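You operate a simulated robot arm through the tools that you are given. There is no shell and no other tool. Be economical: measure what you need, move in short steps, check, and stop when the job is done.

Carry out the task below with a simulated robot arm. There is one attempt and no reset: what you move stays moved.

## Task
Close the blue post: put bolt and washer away and switch off.
Fine: brown bolt in the empty tray hole, washer on its peg; clear the FULL count while it is on.
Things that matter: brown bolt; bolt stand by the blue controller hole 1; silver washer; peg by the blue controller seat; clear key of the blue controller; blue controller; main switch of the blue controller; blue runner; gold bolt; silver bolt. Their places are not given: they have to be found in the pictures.

It is judged by the outcome, as a careful person would: the job done as asked, and still so three seconds after it is handed in. It fails if anything else is knocked over, pushed out of place, dropped, spilled or broken.

## Robot
A 6-joint arm with a two-finger parallel gripper, fixed in place. Base frame: the origin is at the foot of the arm, x ahead of it, y to its left, z up. Readings come in mm, degrees, newtons and seconds.
With the tool pointing down near the work surface it reaches from about 180 to 840 mm from the base axis. Its first joint turns from -166.0 to 166.0 degrees. Payload 3.91 kg.
The TCP is the grasp point between the finger pads, 30 mm short of the fingertips. In the tool frame z runs along the fingers and y along their closing line. Largest opening 110 mm; finger width 20, thickness 10; the body of the gripper, 48 by 112 mm, starts 55 mm behind the TCP.
Orientation is told as [roll, pitch, yaw] about the base's x, y, z axes, in that order, counted from this pose: with the fingers straight down and closing along the base's y, the tool's x points along the base's -x, its y along +y and its z along -z.

## Interface
- The arm moves only by the tool play_rows. Its argument "plan" is text: rows parted by semicolons, each of 7 numbers parted by spaces: the shift along the base's x, y, z in mm, then the turn, a rotation vector about the base's x, y, z in degrees, then the closure, from 0 (fully open) to 1 (shut). In form: dx dy dz wx wy wz claw; .... A call has 1 to 20 rows; each row is the pose to reach, as a shift and turn from the pose commanded when the call began. Rows are played at 5 a second. More than 50 mm and 8.6 degrees between two rows, or a gripper value outside its range, and nothing of the call is played. A pose out of reach is approached as far as the arm can. The call stops where the force on the tool passes 90 N (or 10 N more than at its start, if that is more) or the arm is blocked; 0.2 s more then pass. The fingers move at their own pace (about 108 mm/s each) and stop on an object; they squeeze with about 42 N. The grip force told is the motor's: it shows also when the fingers shut on nothing. Time passes only in rows, and 0.2 s behind the last, so rows that repeat a pose let the fingers close. The reply holds the time, the measured pose of the TCP, the force on the tool along the base axes, the opening and the grip force, in the units named above and with some noise, and new pictures: "pictures" is both (left out), scene, wrist or none.
- Cameras (640 x 400 px; columns grow to the right, rows downward): "scene" is fixed at [45.2, 653.7, 1485.6]; the picture's right is [-0.56, -0.83, 0.00], its down [-0.50, 0.34, -0.80] and it looks along [0.66, -0.45, -0.60] (base axes); focal length 259 px, centre (320, 200). "wrist" rides on the gripper at [-36, 0, -57] in the tool frame; the picture's right is [0.00, -1.00, 0.00], its down [0.97, 0.00, -0.24] and it looks along [0.24, 0.00, 0.97] (tool axes); focal length 218 px, centre (320, 200).
- lift_body(by): slides the trunk up (or, below 0, down) by that many mm; the arm rides with it, the base frame stays. It gives what a move gives, with no picture.
- probe_pixels(camera, pixels): for up to 12 pixels [column, row] of the newest picture of that camera ("zoom" is the newest enlarged one), the place [x, y, z] in the base frame of the surface seen there, good to about 3 mm, but the place of the scene camera against the robot may be out by one fixed shift of up to 12 mm in any direction. The clock stands still meanwhile.
- inspect(camera, box): a new picture of the part [left, top, right, bottom] of that camera's present view, enlarged. The clock stands still meanwhile.
- finish_job(): hands the job in; it is judged then, once.

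Keep the steps short. Do not move on a guess: measure, check each grasp and each placing, and mend mistakes. In all there are 80 turns and 150 pictures (those below and enlarged ones count). Leave the gripper open and the arm clear of the work at the hand-in unless told otherwise, and finish with a single line.

The tools are called after "Emit:" as a command line: name --argument value ..., lists and objects as JSON in quotes. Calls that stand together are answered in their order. play_rows: Moves the arm, as the interface text tells. Its arguments: {"type":"object","properties":{"plan":{"type":"string"},"pictures":{"type":"string","enum":["both","scene","wrist","none"]}},"required":["plan"]} The other tools are called the same way: lift_body (by) slides the trunk up or down; probe_pixels (camera, pixels) gives the place of the surface under pixels of a picture; inspect (camera, box) takes an enlarged picture of a part of a camera's view; finish_job () hands the job in.

At the start:

```text
t: 0.0
tool_pos: [375.1, 165.4, 1303.1]
orientation: [0.0, 0.1, 0.0]
ft_force: [-0.2, 0.3, 0.8]
opening: 109.8
grip_force: 0.0
trunk travel left (down, up): [-475.0, 65.0]
```

scene: 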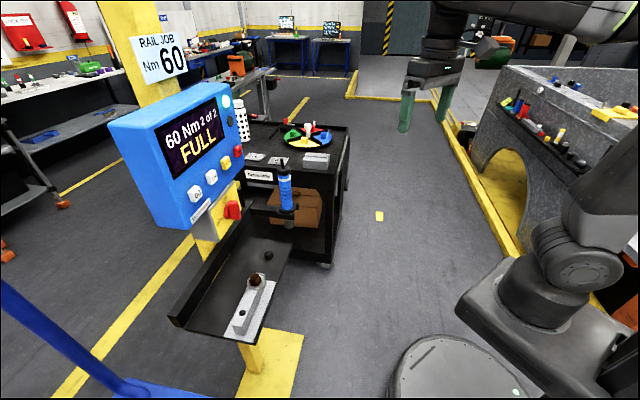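
wrist: 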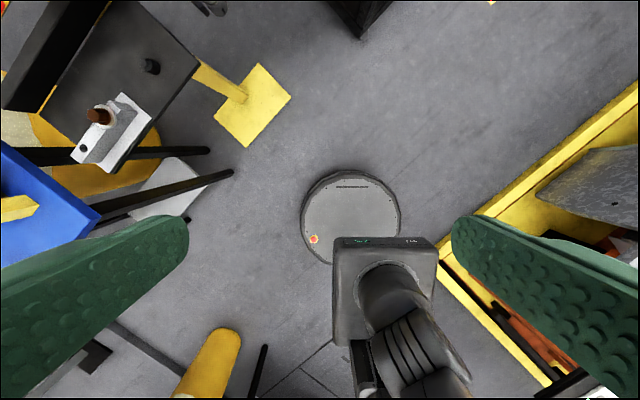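

I see the blue controller showing "60 Nm 2 of 2 FULL", a small shelf with a rail block and a brown bolt, and a cart with trays. I'll enlarge these.

Emit:
inspect --camera "scene" --box '[100, 80, 260, 230]'

Emit:
inspect --camera "scene" --box '[225, 100, 355, 220]'

Emit:
inspect --camera "scene" --box '[165, 220, 305, 350]'

```text
2.67 times, centred on (180, 155) of scene
```

zoom: 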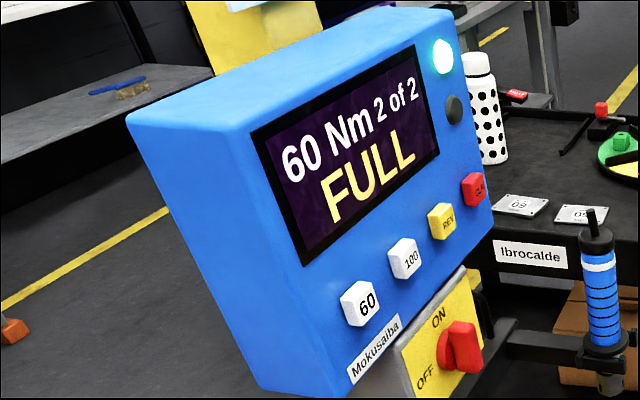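

```text
3.33 times, centred on (290, 160) of scene
```

zoom: 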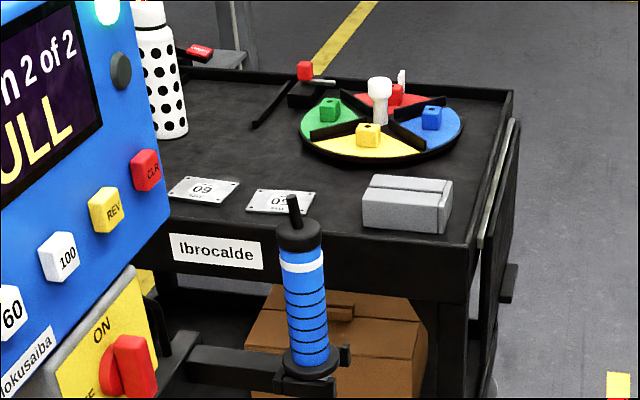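

```text
3.08 times, centred on (235, 285) of scene
```

zoom: 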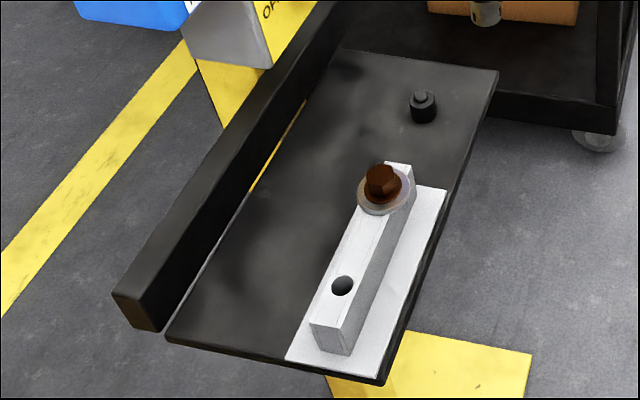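

Next I'll enlarge the wrist view around the shelf and the workbench at the right of the scene, to look for the gold and silver bolts.

Emit:
inspect --camera "wrist" --box '[0, 0, 240, 220]'

Emit:
inspect --camera "scene" --box '[440, 60, 640, 200]'

Emit:
probe_pixels --camera "scene" --pixels '[[256, 280], [268, 254], [240, 313], [232, 210], [238, 150], [223, 163], [211, 177], [195, 193], [285, 180], [269, 200], [254, 290], [180, 317]]'

```text
1.82 times, centred on (120, 110) of wrist
```

zoom: 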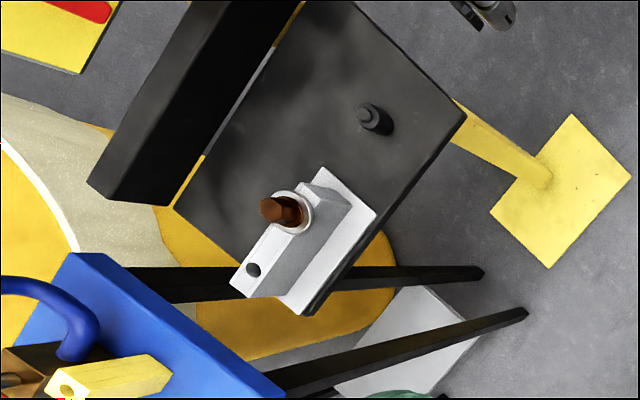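

```text
2.86 times, centred on (540, 130) of scene
```

zoom: 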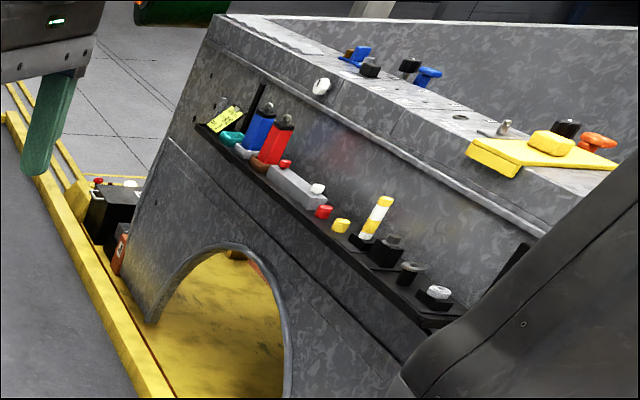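

```text
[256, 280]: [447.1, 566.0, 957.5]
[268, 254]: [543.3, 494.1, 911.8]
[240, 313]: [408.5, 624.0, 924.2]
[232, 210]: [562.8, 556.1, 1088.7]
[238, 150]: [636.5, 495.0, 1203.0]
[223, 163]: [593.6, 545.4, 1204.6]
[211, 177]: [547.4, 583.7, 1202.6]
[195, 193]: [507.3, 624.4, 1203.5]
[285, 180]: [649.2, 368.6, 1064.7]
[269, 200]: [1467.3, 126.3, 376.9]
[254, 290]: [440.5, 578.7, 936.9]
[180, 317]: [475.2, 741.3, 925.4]
```

The tray with the gold and silver bolts isn't clear yet. I'll probe the blue thing with a yellow bar at the lower left of the wrist picture, and a few other items.

Emit:
probe_pixels --camera "wrist" --pixels '[[98, 115], [83, 149], [151, 66], [105, 122], [15, 207], [50, 200], [213, 350], [40, 5], [5, 190], [111, 120], [130, 135], [60, 90]]'

Emit:
inspect --camera "scene" --box '[0, 270, 200, 400]'

Emit:
inspect --camera "scene" --box '[0, 0, 130, 90]'

```text
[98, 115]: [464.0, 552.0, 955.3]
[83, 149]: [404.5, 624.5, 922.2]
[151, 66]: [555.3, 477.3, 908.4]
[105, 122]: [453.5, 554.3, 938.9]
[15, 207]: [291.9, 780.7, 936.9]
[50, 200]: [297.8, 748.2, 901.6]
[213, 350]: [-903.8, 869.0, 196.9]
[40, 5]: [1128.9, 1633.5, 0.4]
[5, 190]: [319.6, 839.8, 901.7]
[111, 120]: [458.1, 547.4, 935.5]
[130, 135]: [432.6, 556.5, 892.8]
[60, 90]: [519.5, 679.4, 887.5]
```

```text
3.08 times, centred on (100, 335) of scene
```

zoom: 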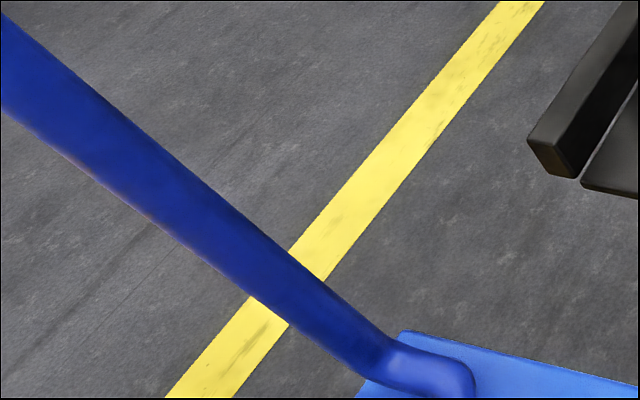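

```text
4.44 times, centred on (65, 45) of scene
```

zoom: 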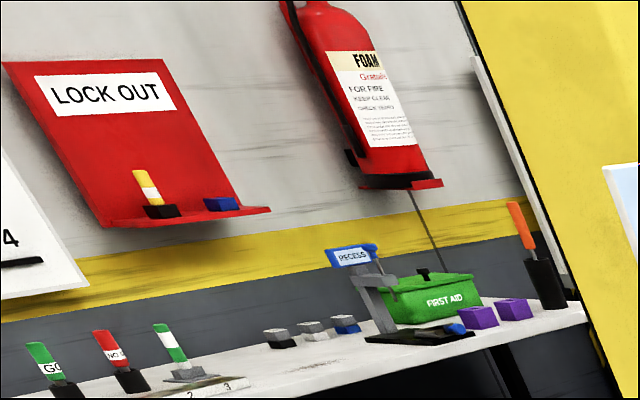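

There is a blue cart or table near (290, 780, 900) that may hold the tray. I'll measure the controller's extent before going there to look.

Emit:
probe_pixels --camera "scene" --pixels '[[110, 122], [170, 228], [212, 82], [245, 165], [165, 65], [220, 190], [190, 330], [140, 390], [210, 100], [227, 100], [228, 118]]'

Emit:
play_rows --plan "0 40 0 0 0 0 0; 0 80 0 0 0 0 0; -10 120 0 0 0 0 0; -20 160 0 0 0 0 0; -30 200 0 0 0 0 0; -40 240 0 0 0 0 0; -50 280 0 0 0 0 0; -60 320 0 0 0 0 0; -70 350 0 0 0 0 0; -70 350 0 0 0 0 0"

```text
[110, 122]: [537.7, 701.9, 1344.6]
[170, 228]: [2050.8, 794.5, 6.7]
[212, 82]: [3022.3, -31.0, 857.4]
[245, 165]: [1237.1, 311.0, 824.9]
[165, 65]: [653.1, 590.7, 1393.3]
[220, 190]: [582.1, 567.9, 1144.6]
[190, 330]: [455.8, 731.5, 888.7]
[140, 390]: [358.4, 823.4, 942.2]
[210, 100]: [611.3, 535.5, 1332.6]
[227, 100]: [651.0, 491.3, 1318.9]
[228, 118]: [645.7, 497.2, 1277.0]
```

```text
t: 2.2
tool_pos: [305.0, 512.4, 1301.1]
orientation: [0.0, -0.1, 0.1]
ft_force: [0.3, -0.2, 0.4]
opening: 110.3
grip_force: 0.1
trunk travel left (down, up): [-475.0, 65.0]
```

scene: 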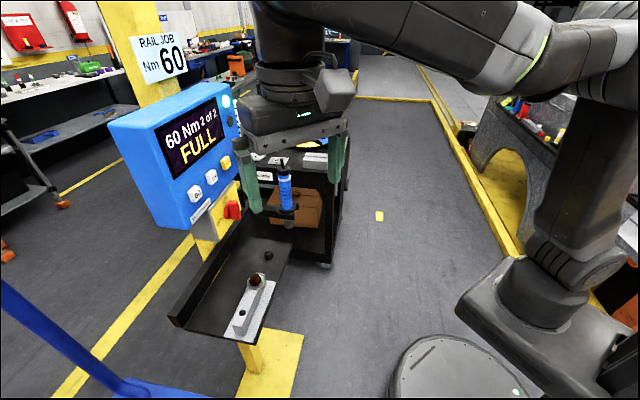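
wrist: 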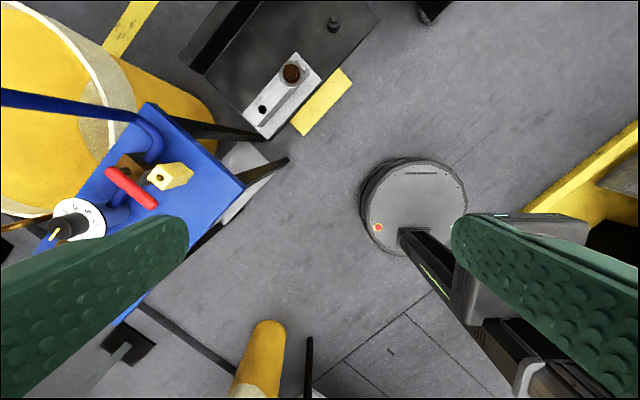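

The blue table carries a red and a yellow item. I'll enlarge the block with the brown bolt and the blue table.

Emit:
inspect --camera "wrist" --box '[230, 0, 390, 140]'

Emit:
inspect --camera "wrist" --box '[30, 90, 250, 260]'

```text
2.86 times, centred on (310, 70) of wrist
```

zoom: 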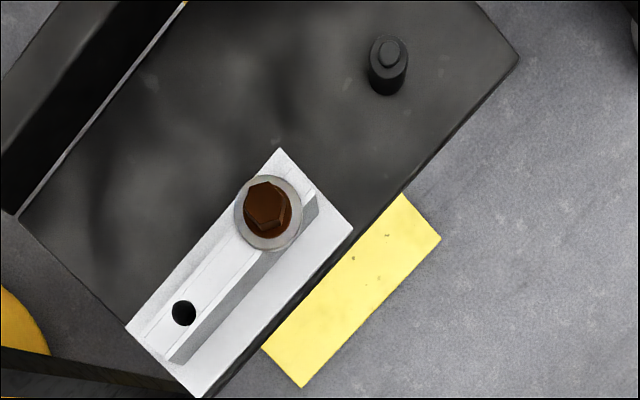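

```text
2.35 times, centred on (140, 175) of wrist
```

zoom: 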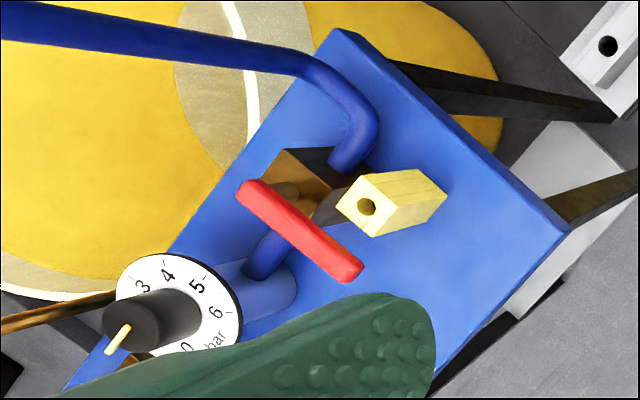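

The blue table is only a test pump. I'll look for the bolt tray by raising the arm and viewing the cart and the area behind the controller from a better place.

Emit:
play_rows --plan "20 -40 0 0 0 0 0; 40 -80 0 0 0 0 0; 60 -120 0 0 0 0 0; 90 -155 0 0 0 0 0; 120 -185 0 0 0 0 0; 150 -210 0 0 0 0 0; 180 -230 0 0 0 0 0; 210 -240 0 0 0 0 0; 240 -240 0 0 0 0 0; 270 -240 0 0 0 0 0; 270 -240 0 0 0 0 0"

```text
t: 4.6
tool_pos: [577.1, 277.1, 1299.8]
orientation: [0.0, 0.0, 0.0]
ft_force: [0.5, 0.6, -0.8]
opening: 109.9
grip_force: 0.1
trunk travel left (down, up): [-475.0, 65.0]
```

scene: 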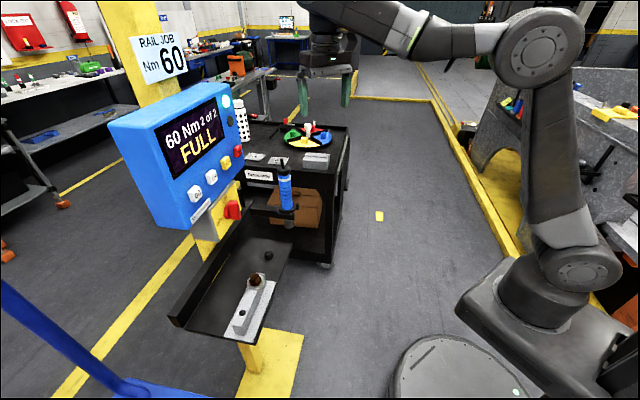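
wrist: 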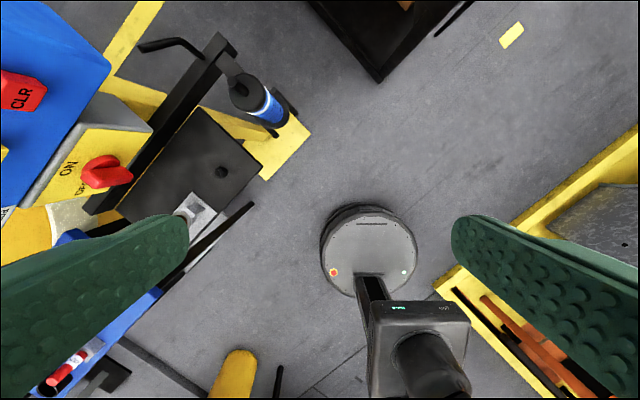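

No tray near the runner. I'll enlarge the right-hand bench and the far cart.

Emit:
inspect --camera "scene" --box '[270, 110, 340, 180]'

Emit:
inspect --camera "scene" --box '[490, 80, 640, 200]'

Emit:
inspect --camera "scene" --box '[190, 190, 300, 350]'

Emit:
inspect --camera "wrist" --box '[50, 30, 320, 240]'

```text
5.71 times, centred on (305, 145) of scene
```

zoom: 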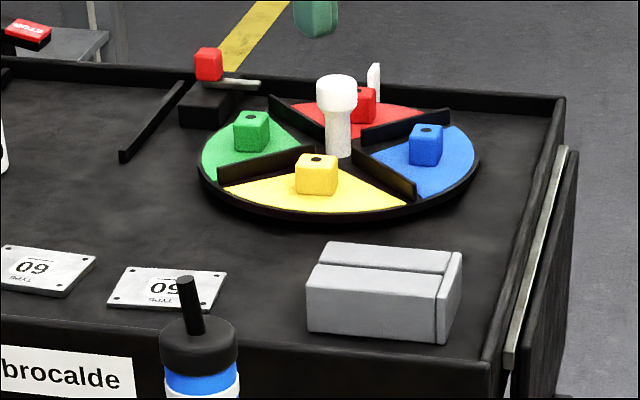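

```text
3.33 times, centred on (565, 140) of scene
```

zoom: 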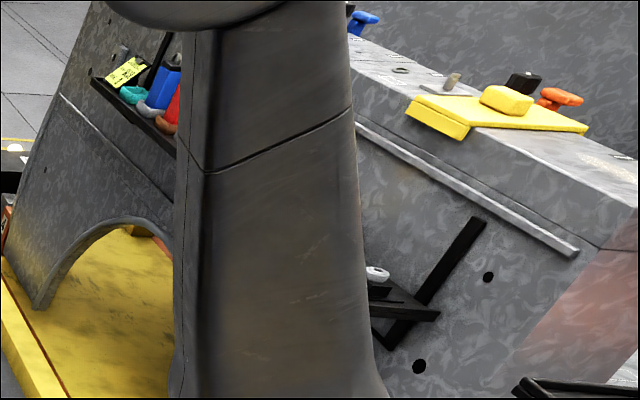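

```text
2.50 times, centred on (245, 270) of scene
```

zoom: 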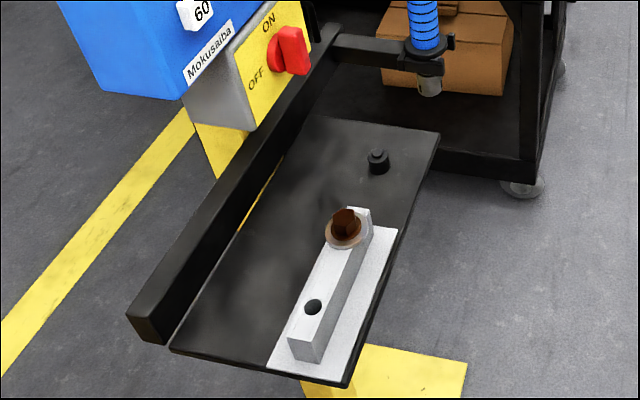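

```text
1.90 times, centred on (185, 135) of wrist
```

zoom: 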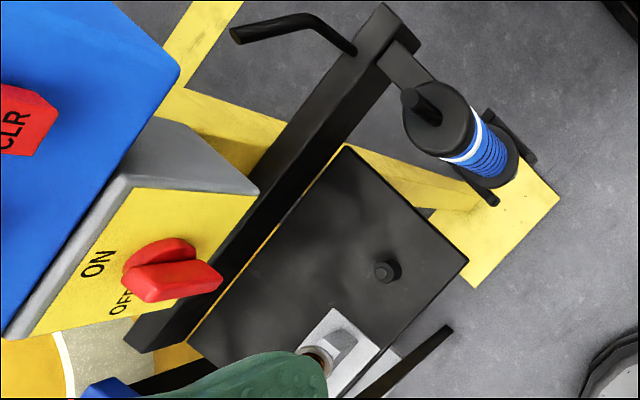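

Next I'll take a closer look at the shelf from above.

Emit:
play_rows --plan "-40 20 -20 0 0 0 0; -80 40 -40 0 0 0 0; -110 70 -60 0 0 0 0; -140 100 -80 0 0 0 0; -160 130 -100 0 0 0 0; -175 160 -120 0 0 0 0; -180 190 -130 0 0 0 0; -180 220 -130 0 0 0 0; -180 220 -130 0 0 0 0" --pictures "wrist"

```text
t: 6.6
tool_pos: [393.8, 494.0, 1171.6]
orientation: [0.0, 0.1, 0.0]
ft_force: [-0.2, 0.9, -0.5]
opening: 110.1
grip_force: 0.1
trunk travel left (down, up): [-475.0, 65.0]
```

wrist: 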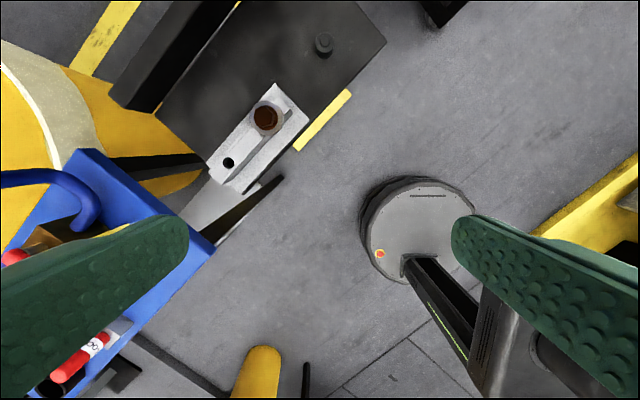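

The shelf holds only the block with the brown bolt plus washer, and the black stepped peg. I'll measure the right-hand bench before swinging over to look for the tray.

Emit:
probe_pixels --camera "scene" --pixels '[[520, 108], [580, 130], [610, 110], [630, 140], [580, 165], [595, 175], [560, 75], [595, 240], [490, 160], [540, 70], [630, 200]]'

Emit:
play_rows --plan "0 -40 20 0 0 0 0; 0 -85 40 0 0 0 0; 10 -130 60 0 0 0 0; 20 -175 80 0 0 0 0; 30 -220 100 0 0 0 0; 40 -265 120 0 0 0 0; 50 -310 130 0 0 0 0; 50 -355 130 0 0 0 0; 50 -400 130 0 0 0 0; 50 -445 130 0 0 0 0; 50 -490 130 0 0 0 0; 50 -535 130 0 0 0 0; 50 -580 130 0 0 0 0; 50 -625 130 0 0 0 0; 50 -625 130 0 0 0 0"

```text
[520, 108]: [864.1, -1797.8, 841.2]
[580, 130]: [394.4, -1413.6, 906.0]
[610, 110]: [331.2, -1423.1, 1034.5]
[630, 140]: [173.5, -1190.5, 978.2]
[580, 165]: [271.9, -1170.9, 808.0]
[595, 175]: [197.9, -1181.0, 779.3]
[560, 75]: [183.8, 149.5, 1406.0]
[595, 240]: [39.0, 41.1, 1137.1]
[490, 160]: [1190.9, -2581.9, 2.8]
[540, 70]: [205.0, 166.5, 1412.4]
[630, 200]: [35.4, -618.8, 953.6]
```

```text
refused: row 3 steps farther than a row can; nothing moved
```

The bench is out of reach, but something black at (630,200) sits at [35, -619, 954], within reach. I'll swing that way in smaller steps to see it.

Emit:
play_rows --plan "0 -40 20 0 0 0 0; 0 -80 40 0 0 0 0; 10 -120 60 0 0 0 0; 15 -160 80 0 0 0 0; 20 -200 100 0 0 0 0; 20 -240 120 0 0 0 0; 20 -280 130 0 0 0 0; 20 -325 130 0 0 0 0; 20 -370 130 0 0 0 0; 20 -415 130 0 0 0 0; 20 -460 130 0 0 0 0; 20 -505 130 0 0 0 0; 20 -550 130 0 0 0 0; 20 -595 130 0 0 0 0; 20 -640 130 0 0 0 0; 20 -685 130 0 0 0 0; 20 -730 130 0 0 0 0; 10 -770 130 0 0 0 0; 0 -800 130 0 0 0 0; 0 -800 130 0 0 0 0"

```text
t: 10.8
tool_pos: [394.8, -306.1, 1301.4]
orientation: [-0.1, 0.0, 0.0]
ft_force: [-0.4, 0.3, -0.1]
opening: 110.4
grip_force: 0.1
trunk travel left (down, up): [-475.0, 65.0]
```

scene: 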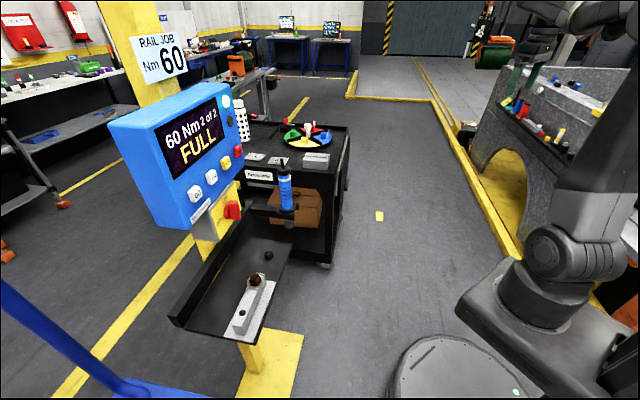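
wrist: 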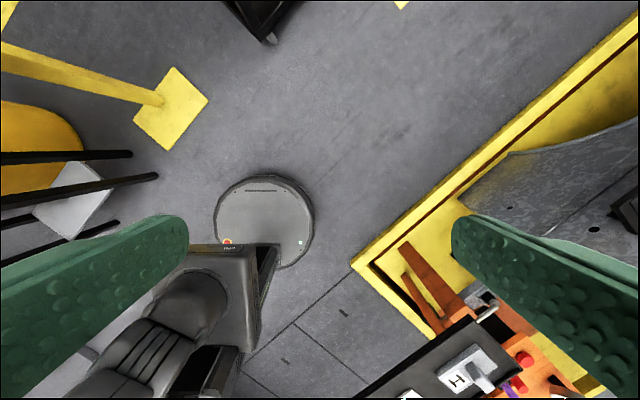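

A black stand shows at the lower right of the wrist picture (450,370). I'll move toward it.

Emit:
play_rows --plan "-30 -25 0 0 0 0 0; -60 -50 0 0 0 0 0; -90 -75 0 0 0 0 0; -120 -100 0 0 0 0 0; -150 -120 0 0 0 0 0; -180 -130 0 0 0 0 0; -210 -140 0 0 0 0 0; -240 -150 0 0 0 0 0; -240 -150 0 0 0 0 0"

```text
t: 12.8
tool_pos: [152.0, -455.7, 1303.7]
orientation: [0.0, 0.0, 0.1]
ft_force: [-0.7, 0.1, 0.8]
opening: 109.9
grip_force: 0.2
trunk travel left (down, up): [-475.0, 65.0]
```

scene: 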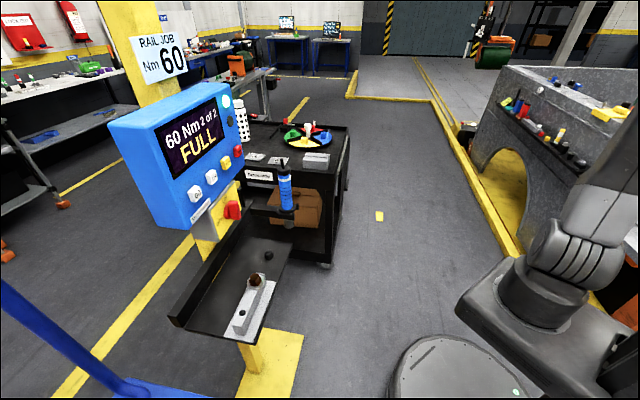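
wrist: 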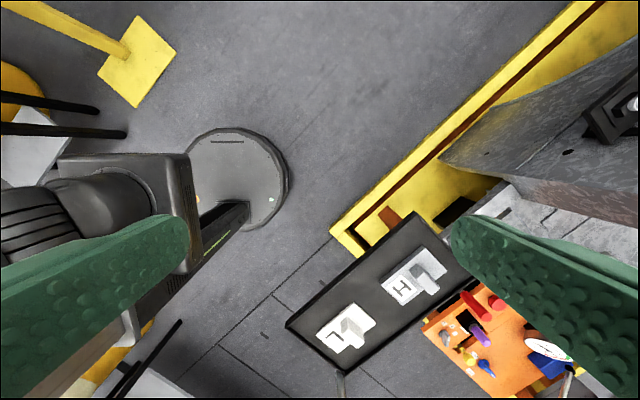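

There is a black board with "L" and "H" blocks, and an orange table. I'll zoom in and look further around.

Emit:
inspect --camera "wrist" --box '[280, 200, 600, 400]'

Emit:
play_rows --plan "-40 -5 0 0 0 0 0; -80 -10 0 0 0 0 0; -120 -10 0 0 0 0 0; -160 -10 0 0 0 0 0; -200 -5 0 0 0 0 0; -240 0 0 0 0 0 0; -280 5 0 0 0 0 0; -320 10 0 0 0 0 0; -360 40 0 0 0 0 0; -360 40 0 0 0 0 0" --pictures "wrist"

```text
2.00 times, centred on (440, 300) of wrist
```

zoom: 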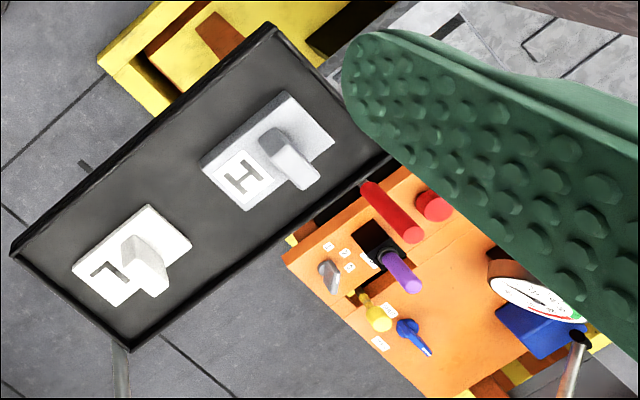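

```text
t: 15.0
tool_pos: [-204.3, -415.6, 1298.8]
orientation: [0.0, 0.1, 0.1]
ft_force: [0.9, -1.1, 0.0]
opening: 109.8
grip_force: 0.1
trunk travel left (down, up): [-475.0, 65.0]
```

wrist: 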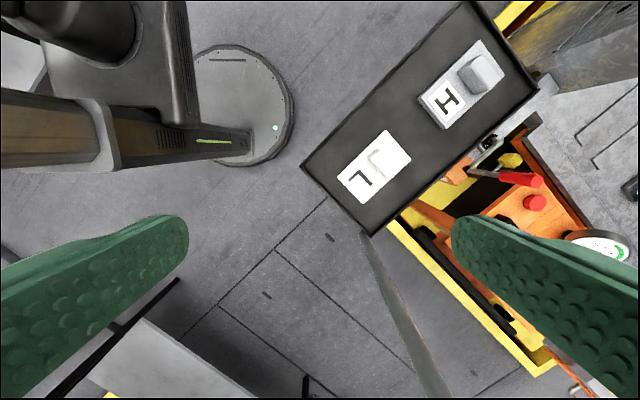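

No bolts here. A grey table top shows at the lower left (150,370); I'll continue around to see it.

Emit:
play_rows --plan "-25 35 0 0 0 0 0; -50 70 0 0 0 0 0; -75 105 0 0 0 0 0; -100 140 0 0 0 0 0; -125 175 0 0 0 0 0; -145 210 0 0 0 0 0; -165 240 0 0 0 0 0; -180 260 0 0 0 0 0; -180 260 0 0 0 0 0" --pictures "wrist"

```text
t: 17.0
tool_pos: [-386.6, -154.2, 1303.5]
orientation: [0.0, -0.1, 0.0]
ft_force: [-0.6, -0.5, -1.0]
opening: 109.9
grip_force: 0.0
trunk travel left (down, up): [-475.0, 65.0]
```

wrist: 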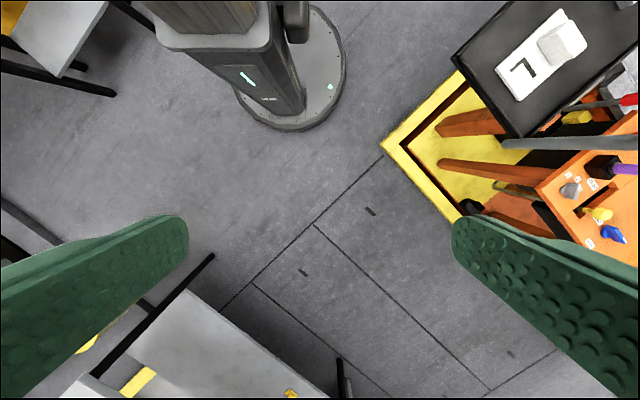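

Emit:
probe_pixels --camera "wrist" --pixels '[[200, 320], [300, 390], [100, 385], [50, 30], [20, 240], [85, 345], [290, 393], [140, 380], [10, 20]]'

Emit:
inspect --camera "wrist" --box '[0, 200, 360, 400]'

```text
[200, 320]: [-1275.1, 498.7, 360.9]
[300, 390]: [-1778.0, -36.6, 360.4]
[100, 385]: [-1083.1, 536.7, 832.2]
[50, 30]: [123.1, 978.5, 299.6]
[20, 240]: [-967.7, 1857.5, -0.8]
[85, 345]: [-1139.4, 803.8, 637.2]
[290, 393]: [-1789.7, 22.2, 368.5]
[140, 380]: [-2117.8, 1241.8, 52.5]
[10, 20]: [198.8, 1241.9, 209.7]
```

```text
1.78 times, centred on (180, 300) of wrist
```

zoom: 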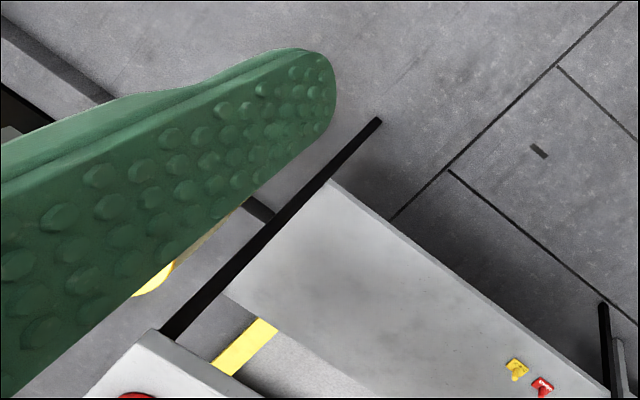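

Those tables are all out of reach, so the tray must be near the blue post. The part of the view the left finger hid (x 0–300, y 500–900) is still unseen. I'll swing back in two calls and turn the hand.

Emit:
play_rows --plan "38 -24 0 0 0 0 0; 77 -49 0 0 0 0 0; 116 -74 0 0 0 0 0; 154 -98 0 0 0 0 0; 193 -123 0 0 0 0 0; 232 -148 0 0 0 0 0; 270 -172 0 0 0 0 0; 309 -197 0 0 0 0 0; 347 -221 0 0 0 0 0; 386 -246 0 0 0 0 0; 425 -224 0 0 0 0 0; 464 -202 0 0 0 0 0; 502 -179 0 0 0 0 0; 541 -157 0 0 0 0 0; 580 -135 0 0 0 0 0; 619 -113 0 0 0 0 0; 658 -90 0 0 0 0 0; 697 -68 0 0 0 0 0; 736 -46 0 0 0 0 0; 736 -46 0 0 0 0 0" --pictures "none"

Emit:
play_rows --plan "0 44 0 0 0 -5.6 0; 0 88 0 0 0 -11.2 0; 0 133 0 0 0 -16.9 0; 0 177 0 0 0 -22.5 0; 0 222 0 0 0 -28.1 0; 0 266 0 0 0 -33.7 0; 0 311 0 0 0 -39.4 0; 0 355 0 0 0 -45 0; 0 400 0 0 0 -50.6 0; -19 440 0 0 0 -56 0; -37 480 0 0 0 -62 0; -56 520 0 0 0 -67.5 0; -74 560 0 0 0 -73 0; -93 600 0 0 0 -79 0; -112 640 0 0 0 -84.5 0; -130 680 0 0 0 -90 0; -130 680 0 0 0 -90 0"

```text
t: 21.2
tool_pos: [352.0, -197.5, 1304.9]
orientation: [0.0, 0.0, -0.1]
ft_force: [-0.1, -0.3, 0.1]
opening: 110.0
grip_force: 0.0
trunk travel left (down, up): [-475.0, 65.0]
```

```text
t: 24.8
tool_pos: [223.7, 479.7, 1301.2]
orientation: [0.1, -0.1, -90.1]
ft_force: [-0.3, 0.4, -0.3]
opening: 109.8
grip_force: 0.0
trunk travel left (down, up): [-475.0, 65.0]
```

scene: 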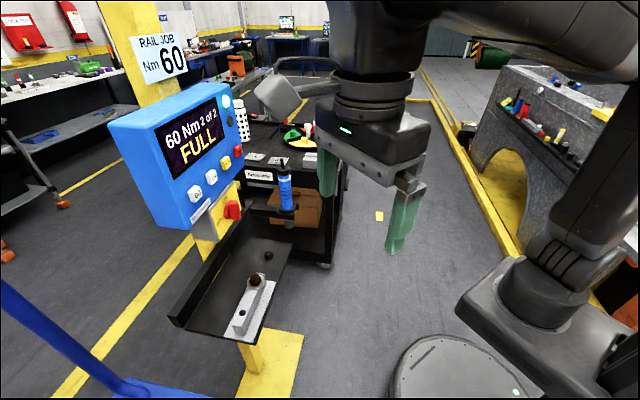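
wrist: 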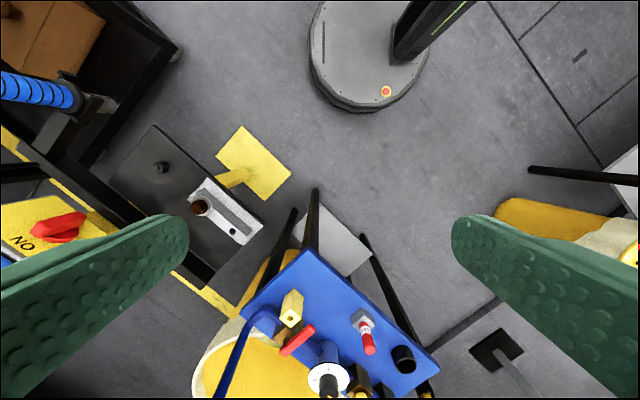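

Still no tray with bolts. Parts of the post under and behind the controller are hidden, so I'll tilt the hand to look sideways at the whole blue post from the robot side.

Emit:
play_rows --plan "15 -30 0 0 0 -5 0; 30 -65 -10 0 0 -12 0; 45 -100 -30 0 0 -19 0; 60 -135 -50 0 0 -26 0; 75 -170 -70 0 0 -32 0; 90 -205 -90 0 0 -37 0; 100 -240 -100 0 0 -37 0; 100 -260 -100 0 0 -37 0; 100 -260 -100 0 0 -37 0" --pictures "none"

Emit:
play_rows --plan "0 0 0 6.4 -4.8 0 0; 0 0 0 12.8 -9.6 0 0; 0 0 0 19.2 -14.4 0 0; 0 0 0 25.6 -19.2 0 0; 0 0 0 32 -24 0 0; 0 0 0 36 -27 0 0; 0 0 0 36 -27 0 0" --pictures "wrist"

```text
t: 26.8
tool_pos: [344.7, 201.6, 1201.2]
orientation: [-0.1, 0.0, -126.7]
ft_force: [-0.7, 0.0, -0.8]
opening: 110.0
grip_force: 0.0
out of reach, approached as far as the arm can: row 2, 3, 4, 5, 6, 7, 8, 9
trunk travel left (down, up): [-475.0, 65.0]
```

```text
t: 28.4
tool_pos: [344.4, 198.1, 1202.7]
orientation: [0.0, 45.0, -127.1]
ft_force: [0.3, 0.2, 0.6]
opening: 110.0
grip_force: 0.2
trunk travel left (down, up): [-475.0, 65.0]
```

wrist: 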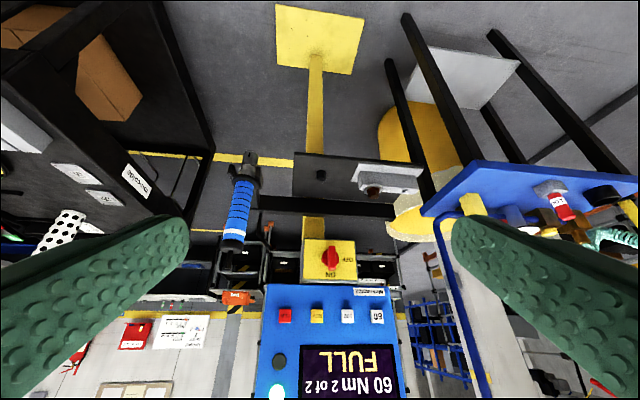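

Now I'll enlarge the post in this (upside-down) picture.

Emit:
inspect --camera "wrist" --box '[200, 130, 440, 290]'

Emit:
inspect --camera "wrist" --box '[330, 150, 430, 215]'

Emit:
inspect --camera "wrist" --box '[0, 80, 220, 260]'

```text
2.50 times, centred on (320, 210) of wrist
```

zoom: 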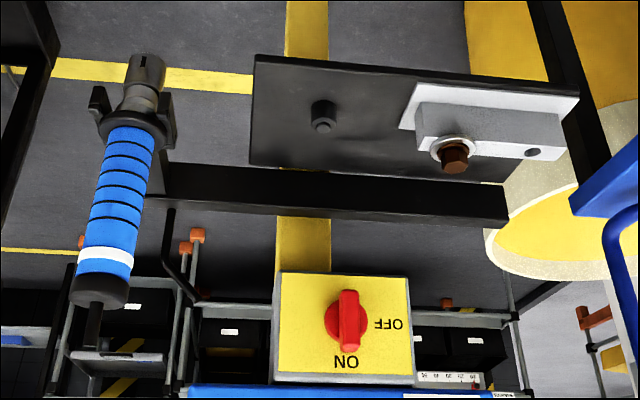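

```text
6.15 times, centred on (380, 182) of wrist
```

zoom: 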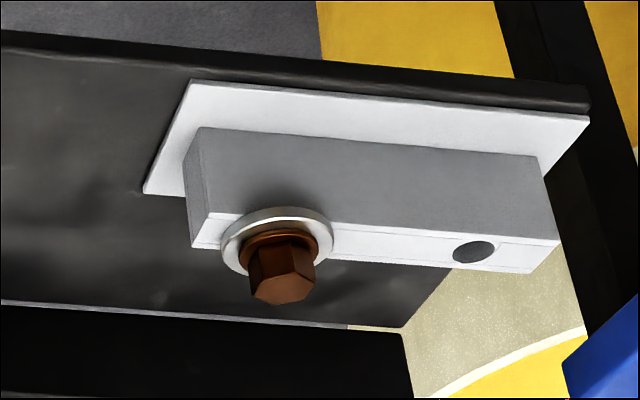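

```text
2.22 times, centred on (110, 170) of wrist
```

zoom: 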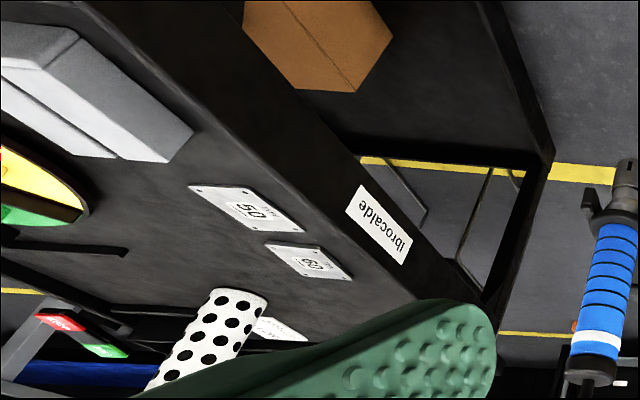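

I'll check the remaining candidates: the cart's distance and the items on the blue pump table.

Emit:
inspect --camera "wrist" --box '[420, 150, 640, 260]'

Emit:
probe_pixels --camera "wrist" --pixels '[[20, 125], [110, 200], [75, 172], [555, 205], [600, 197], [600, 225], [540, 225], [630, 210], [138, 180], [60, 230]]'

Emit:
inspect --camera "wrist" --box '[190, 190, 300, 300]'

```text
2.91 times, centred on (530, 205) of wrist
```

zoom: 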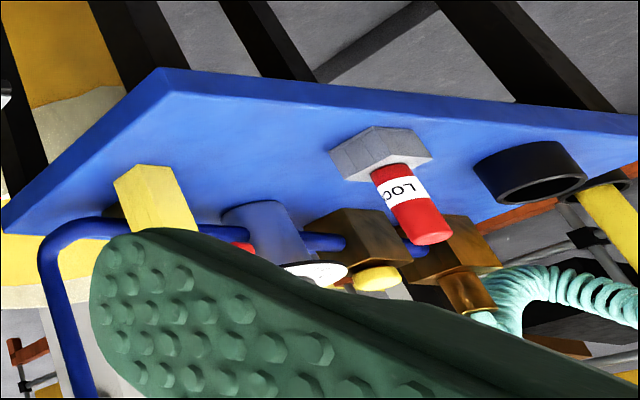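

```text
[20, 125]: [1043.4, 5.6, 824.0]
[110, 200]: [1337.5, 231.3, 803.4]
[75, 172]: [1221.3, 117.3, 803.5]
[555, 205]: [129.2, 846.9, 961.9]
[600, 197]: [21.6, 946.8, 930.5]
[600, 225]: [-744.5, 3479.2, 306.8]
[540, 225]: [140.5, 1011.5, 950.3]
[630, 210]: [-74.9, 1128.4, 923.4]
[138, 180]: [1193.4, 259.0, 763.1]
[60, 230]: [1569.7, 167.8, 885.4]
```

```text
3.64 times, centred on (245, 245) of wrist
```

zoom: 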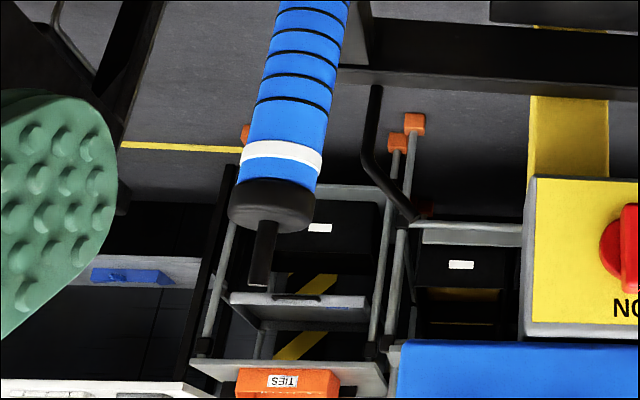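

The cart is out of reach too. One reachable sector is still unseen, x<0 with y>0. I'll straighten the hand and look there.

Emit:
play_rows --plan "0 0 15 -6.4 4.8 0 0; 0 0 30 -12.8 9.6 0 0; 0 0 45 -19.2 14.4 0 0; 0 0 60 -25.6 19.2 0 0; -10 30 80 -32 24 0 0; -20 65 100 -36 27 0 0; -40 105 100 -36 27 0 0; -60 145 100 -36 27 0 0; -85 185 100 -36 27 0 0; -120 215 100 -36 27 0 0; -160 240 100 -36 27 0 0; -200 260 100 -36 27 0 0; -245 275 100 -36 27 0 0; -290 280 100 -36 27 0 0; -335 285 100 -36 27 0 0; -380 285 100 -36 27 0 0; -425 280 100 -36 27 0 0; -470 270 100 -36 27 0 0; -515 255 100 -36 27 0 0; -515 255 100 -36 27 0 0" --pictures "wrist"

```text
t: 32.6
tool_pos: [343.1, 198.4, 1300.2]
orientation: [0.0, -0.1, -126.6]
ft_force: [-0.9, -0.2, 0.6]
opening: 109.8
grip_force: 0.0
out of reach, approached as far as the arm can: row 5, 6, 7, 8, 9, 10, 11, 12, 13, 14, 15, 16, 17, 18, 19, 20
trunk travel left (down, up): [-475.0, 65.0]
```

wrist: 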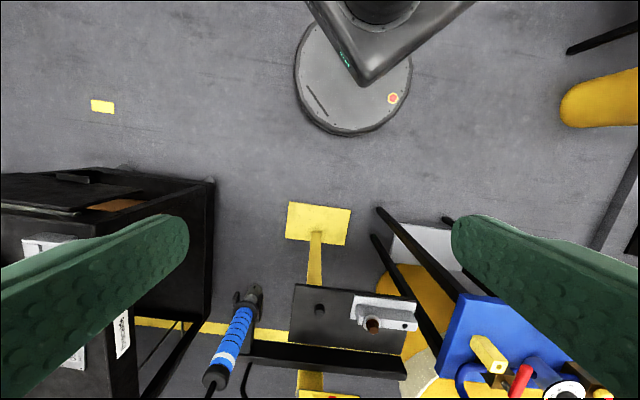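

The last joint is at its turn limit at this yaw, so the sideways move wasn't made. I'll turn the hand back first, then go around.

Emit:
play_rows --plan "0 0 0 0 0 8 0; 0 0 0 0 0 16 0; 0 0 0 0 0 24 0; 0 0 0 0 0 32 0; 0 0 0 0 0 40 0; 0 0 0 0 0 48 0; 0 0 0 0 0 56 0; 0 0 0 0 0 64 0; 0 0 0 0 0 72 0; 0 0 0 0 0 80 0; 0 0 0 0 0 88 0; 0 0 0 0 0 96 0; 0 0 0 0 0 104 0; 0 0 0 0 0 112 0; 0 0 0 0 0 120 0; 0 0 0 0 0 127 0; 0 0 0 0 0 127 0" --pictures "none"

Emit:
play_rows --plan "-20 40 0 0 0 0 0; -40 80 0 0 0 0 0; -60 120 0 0 0 0 0; -80 160 0 0 0 0 0; -110 195 0 0 0 0 0; -145 225 0 0 0 0 0; -185 250 0 0 0 0 0; -225 265 0 0 0 0 0; -270 275 0 0 0 0 0; -315 280 0 0 0 0 0; -360 280 0 0 0 0 0; -405 275 0 0 0 0 0; -450 265 0 0 0 0 0; -490 245 0 0 0 0 0; -530 225 0 0 0 0 0; -570 200 0 0 0 0 0; -610 175 0 0 0 0 0; -610 175 0 0 0 0 0" --pictures "wrist"

```text
t: 36.2
tool_pos: [341.0, 173.1, 1287.0]
orientation: [0.0, 0.0, 0.1]
ft_force: [-1.2, 0.4, -0.3]
opening: 109.8
grip_force: 0.1
trunk travel left (down, up): [-475.0, 65.0]
```

```text
t: 40.0
tool_pos: [-267.3, 349.4, 1284.6]
orientation: [0.1, 0.0, -0.1]
ft_force: [0.7, 0.9, 1.0]
opening: 110.0
grip_force: 0.0
trunk travel left (down, up): [-475.0, 65.0]
```

wrist: 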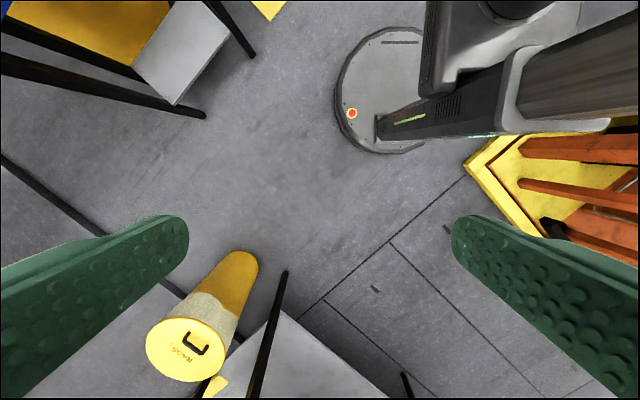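

That sector is empty too. The only free hole within reach by the blue post is the one in the white stand, about 70 mm from the brown bolt, and the black stepped peg is the washer's seat. I'll go back above the stand and turn the hand to yaw -56 so it lines up with the stand.

Emit:
play_rows --plan "40 25 0 0 0 0 0; 80 50 0 0 0 0 0; 120 70 0 0 0 0 0; 160 85 0 0 0 0 0; 205 95 0 0 0 0 0; 250 100 0 0 0 0 0; 295 100 0 0 0 0 0; 340 95 0 0 0 -6 0; 385 90 0 0 0 -12 0; 425 85 0 0 0 -18 0; 465 85 0 0 0 -24 0; 505 85 0 0 0 -30 0; 545 90 0 0 0 -36 0; 585 100 0 0 0 -42 0; 620 110 0 0 0 -48 0; 655 120 0 0 0 -53 0; 670 130 -20 0 0 -56 0; 680 140 -60 0 0 -56 0; 690 150 -100 0 0 -56 0; 690 150 -100 0 0 -56 0" --pictures "both"

```text
t: 44.2
tool_pos: [421.2, 499.2, 1185.3]
orientation: [0.0, 0.0, -56.0]
ft_force: [0.8, 0.4, 1.6]
opening: 109.9
grip_force: 0.1
trunk travel left (down, up): [-475.0, 65.0]
```

scene: 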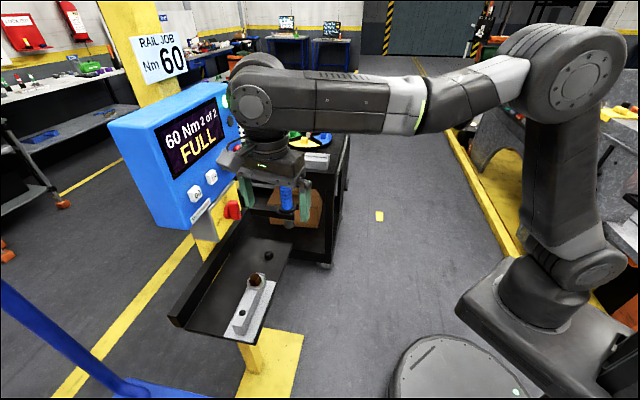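
wrist: 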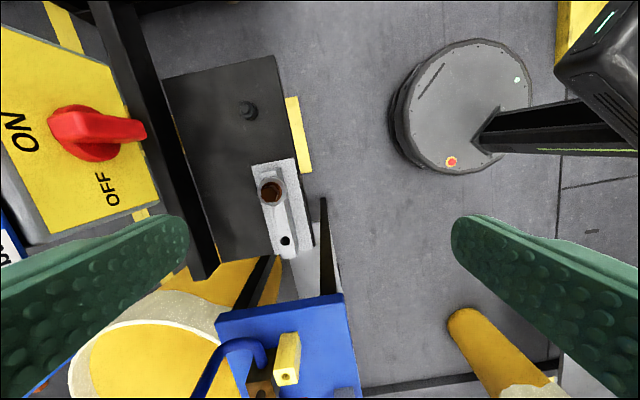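

Emit:
inspect --camera "wrist" --box '[235, 145, 325, 265]'

Emit:
probe_pixels --camera "wrist" --pixels '[[267, 189], [272, 188], [285, 241], [276, 215], [246, 107], [246, 115], [265, 205], [300, 200], [100, 125], [60, 60], [130, 200], [270, 164]]'

```text
3.33 times, centred on (280, 205) of wrist
```

zoom: 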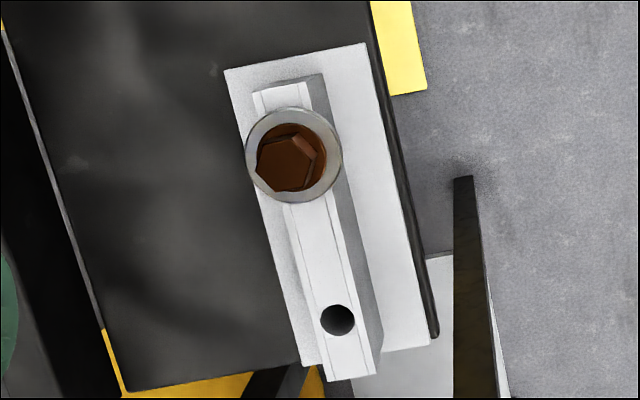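

```text
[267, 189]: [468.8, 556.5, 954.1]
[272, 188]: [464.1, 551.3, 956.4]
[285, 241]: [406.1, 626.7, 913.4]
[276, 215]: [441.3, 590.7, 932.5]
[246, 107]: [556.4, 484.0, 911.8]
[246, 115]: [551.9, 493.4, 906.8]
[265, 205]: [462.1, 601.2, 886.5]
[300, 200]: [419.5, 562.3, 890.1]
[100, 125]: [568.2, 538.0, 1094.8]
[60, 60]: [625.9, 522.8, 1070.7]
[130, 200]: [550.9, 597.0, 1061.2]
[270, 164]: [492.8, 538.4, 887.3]
```

The stand top is at z≈932, the hole near (406,626), the bolt near (464,553), and the peg near (555,487) with its top at about z 912. I'll move above the bolt for a closer look.

Emit:
play_rows --plan "8 15 -25 0 0 0 0; 15 30 -55 0 0 0 0; 23 45 -85 0 0 0 0; 28 55 -105 0 0 0 0; 28 55 -105 0 0 0 0"

```text
t: 45.4
tool_pos: [450.3, 554.6, 1080.8]
orientation: [0.0, 0.0, -56.1]
ft_force: [-0.1, 0.1, -0.1]
opening: 110.0
grip_force: 0.2
trunk travel left (down, up): [-475.0, 65.0]
```

scene: 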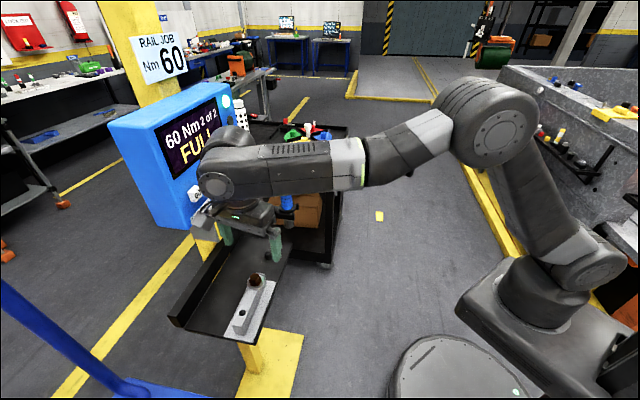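
wrist: 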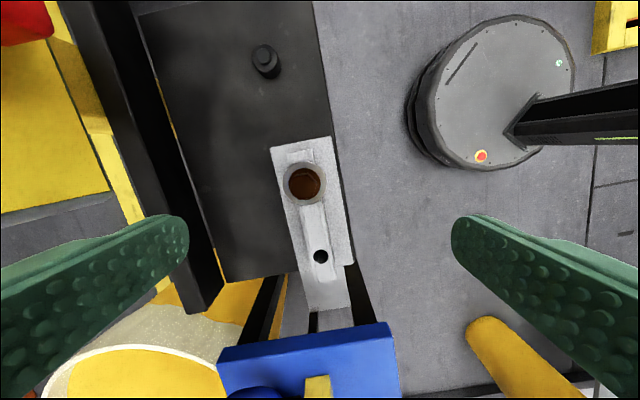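

Emit:
inspect --camera "wrist" --box '[260, 130, 370, 310]'

Emit:
probe_pixels --camera "wrist" --pixels '[[305, 183], [298, 180], [312, 184], [315, 257], [327, 258], [321, 250], [321, 264], [304, 215], [315, 230], [286, 187], [324, 180], [305, 203]]'

Emit:
probe_pixels --camera "wrist" --pixels '[[274, 148], [334, 139], [350, 306], [309, 312], [264, 50], [259, 50], [269, 50], [264, 45], [265, 56], [280, 60], [300, 154], [330, 275]]'

```text
2.22 times, centred on (315, 220) of wrist
```

zoom: 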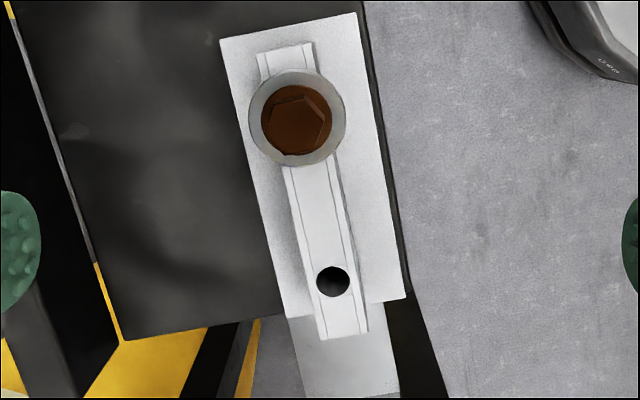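

```text
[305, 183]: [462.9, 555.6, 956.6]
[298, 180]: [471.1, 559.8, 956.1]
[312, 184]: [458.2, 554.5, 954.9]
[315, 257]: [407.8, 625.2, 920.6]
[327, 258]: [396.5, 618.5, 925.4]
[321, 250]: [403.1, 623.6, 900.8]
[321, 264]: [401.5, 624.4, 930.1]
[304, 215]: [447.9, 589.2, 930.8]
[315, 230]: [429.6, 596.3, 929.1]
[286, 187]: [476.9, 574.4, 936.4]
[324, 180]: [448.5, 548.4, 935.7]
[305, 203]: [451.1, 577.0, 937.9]
```

```text
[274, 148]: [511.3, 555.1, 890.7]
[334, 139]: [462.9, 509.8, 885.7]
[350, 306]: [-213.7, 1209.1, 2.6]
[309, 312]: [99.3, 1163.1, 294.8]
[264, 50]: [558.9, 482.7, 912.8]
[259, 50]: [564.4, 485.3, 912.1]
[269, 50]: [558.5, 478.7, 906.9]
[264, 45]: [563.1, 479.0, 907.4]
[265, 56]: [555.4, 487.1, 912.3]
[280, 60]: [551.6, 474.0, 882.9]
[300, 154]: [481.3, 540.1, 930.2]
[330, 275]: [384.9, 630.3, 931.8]
```

The stand runs at about 135°, so yaw -45 lines up better. From the rays, the washer centre is about (463,561), top z≈937, Ø≈40. The hole is about (407,618), and the bolt head top is at z≈956. I'll turn to yaw -45, centre over the bolt, and come down a little.

Emit:
play_rows --plan "6 3 -15 0 0 5.5 0; 12.7 6.5 -35 0 0 11 0; 12.7 6.5 -50 0 0 11 0; 12.7 6.5 -50 0 0 11 0"

Emit:
inspect --camera "wrist" --box '[260, 140, 380, 260]'

```text
t: 46.4
tool_pos: [462.8, 560.0, 1030.4]
orientation: [0.0, 0.0, -45.0]
ft_force: [0.0, 0.2, 0.0]
opening: 110.2
grip_force: 0.0
trunk travel left (down, up): [-475.0, 65.0]
```

scene: 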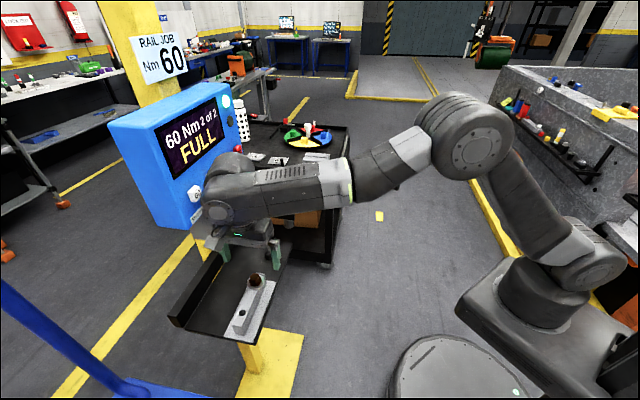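
wrist: 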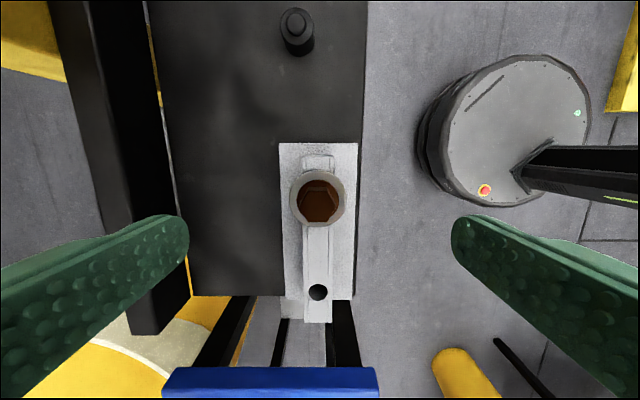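

```text
3.33 times, centred on (320, 200) of wrist
```

zoom: 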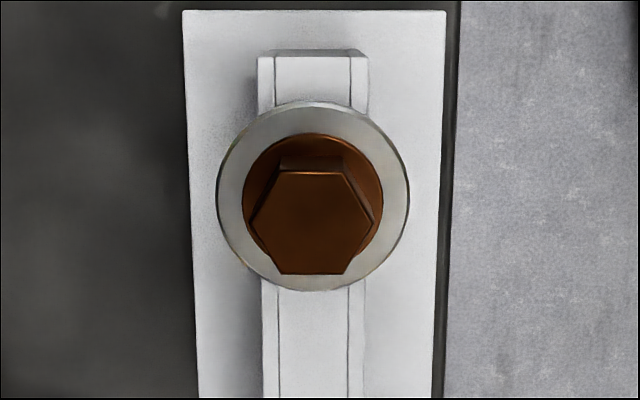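

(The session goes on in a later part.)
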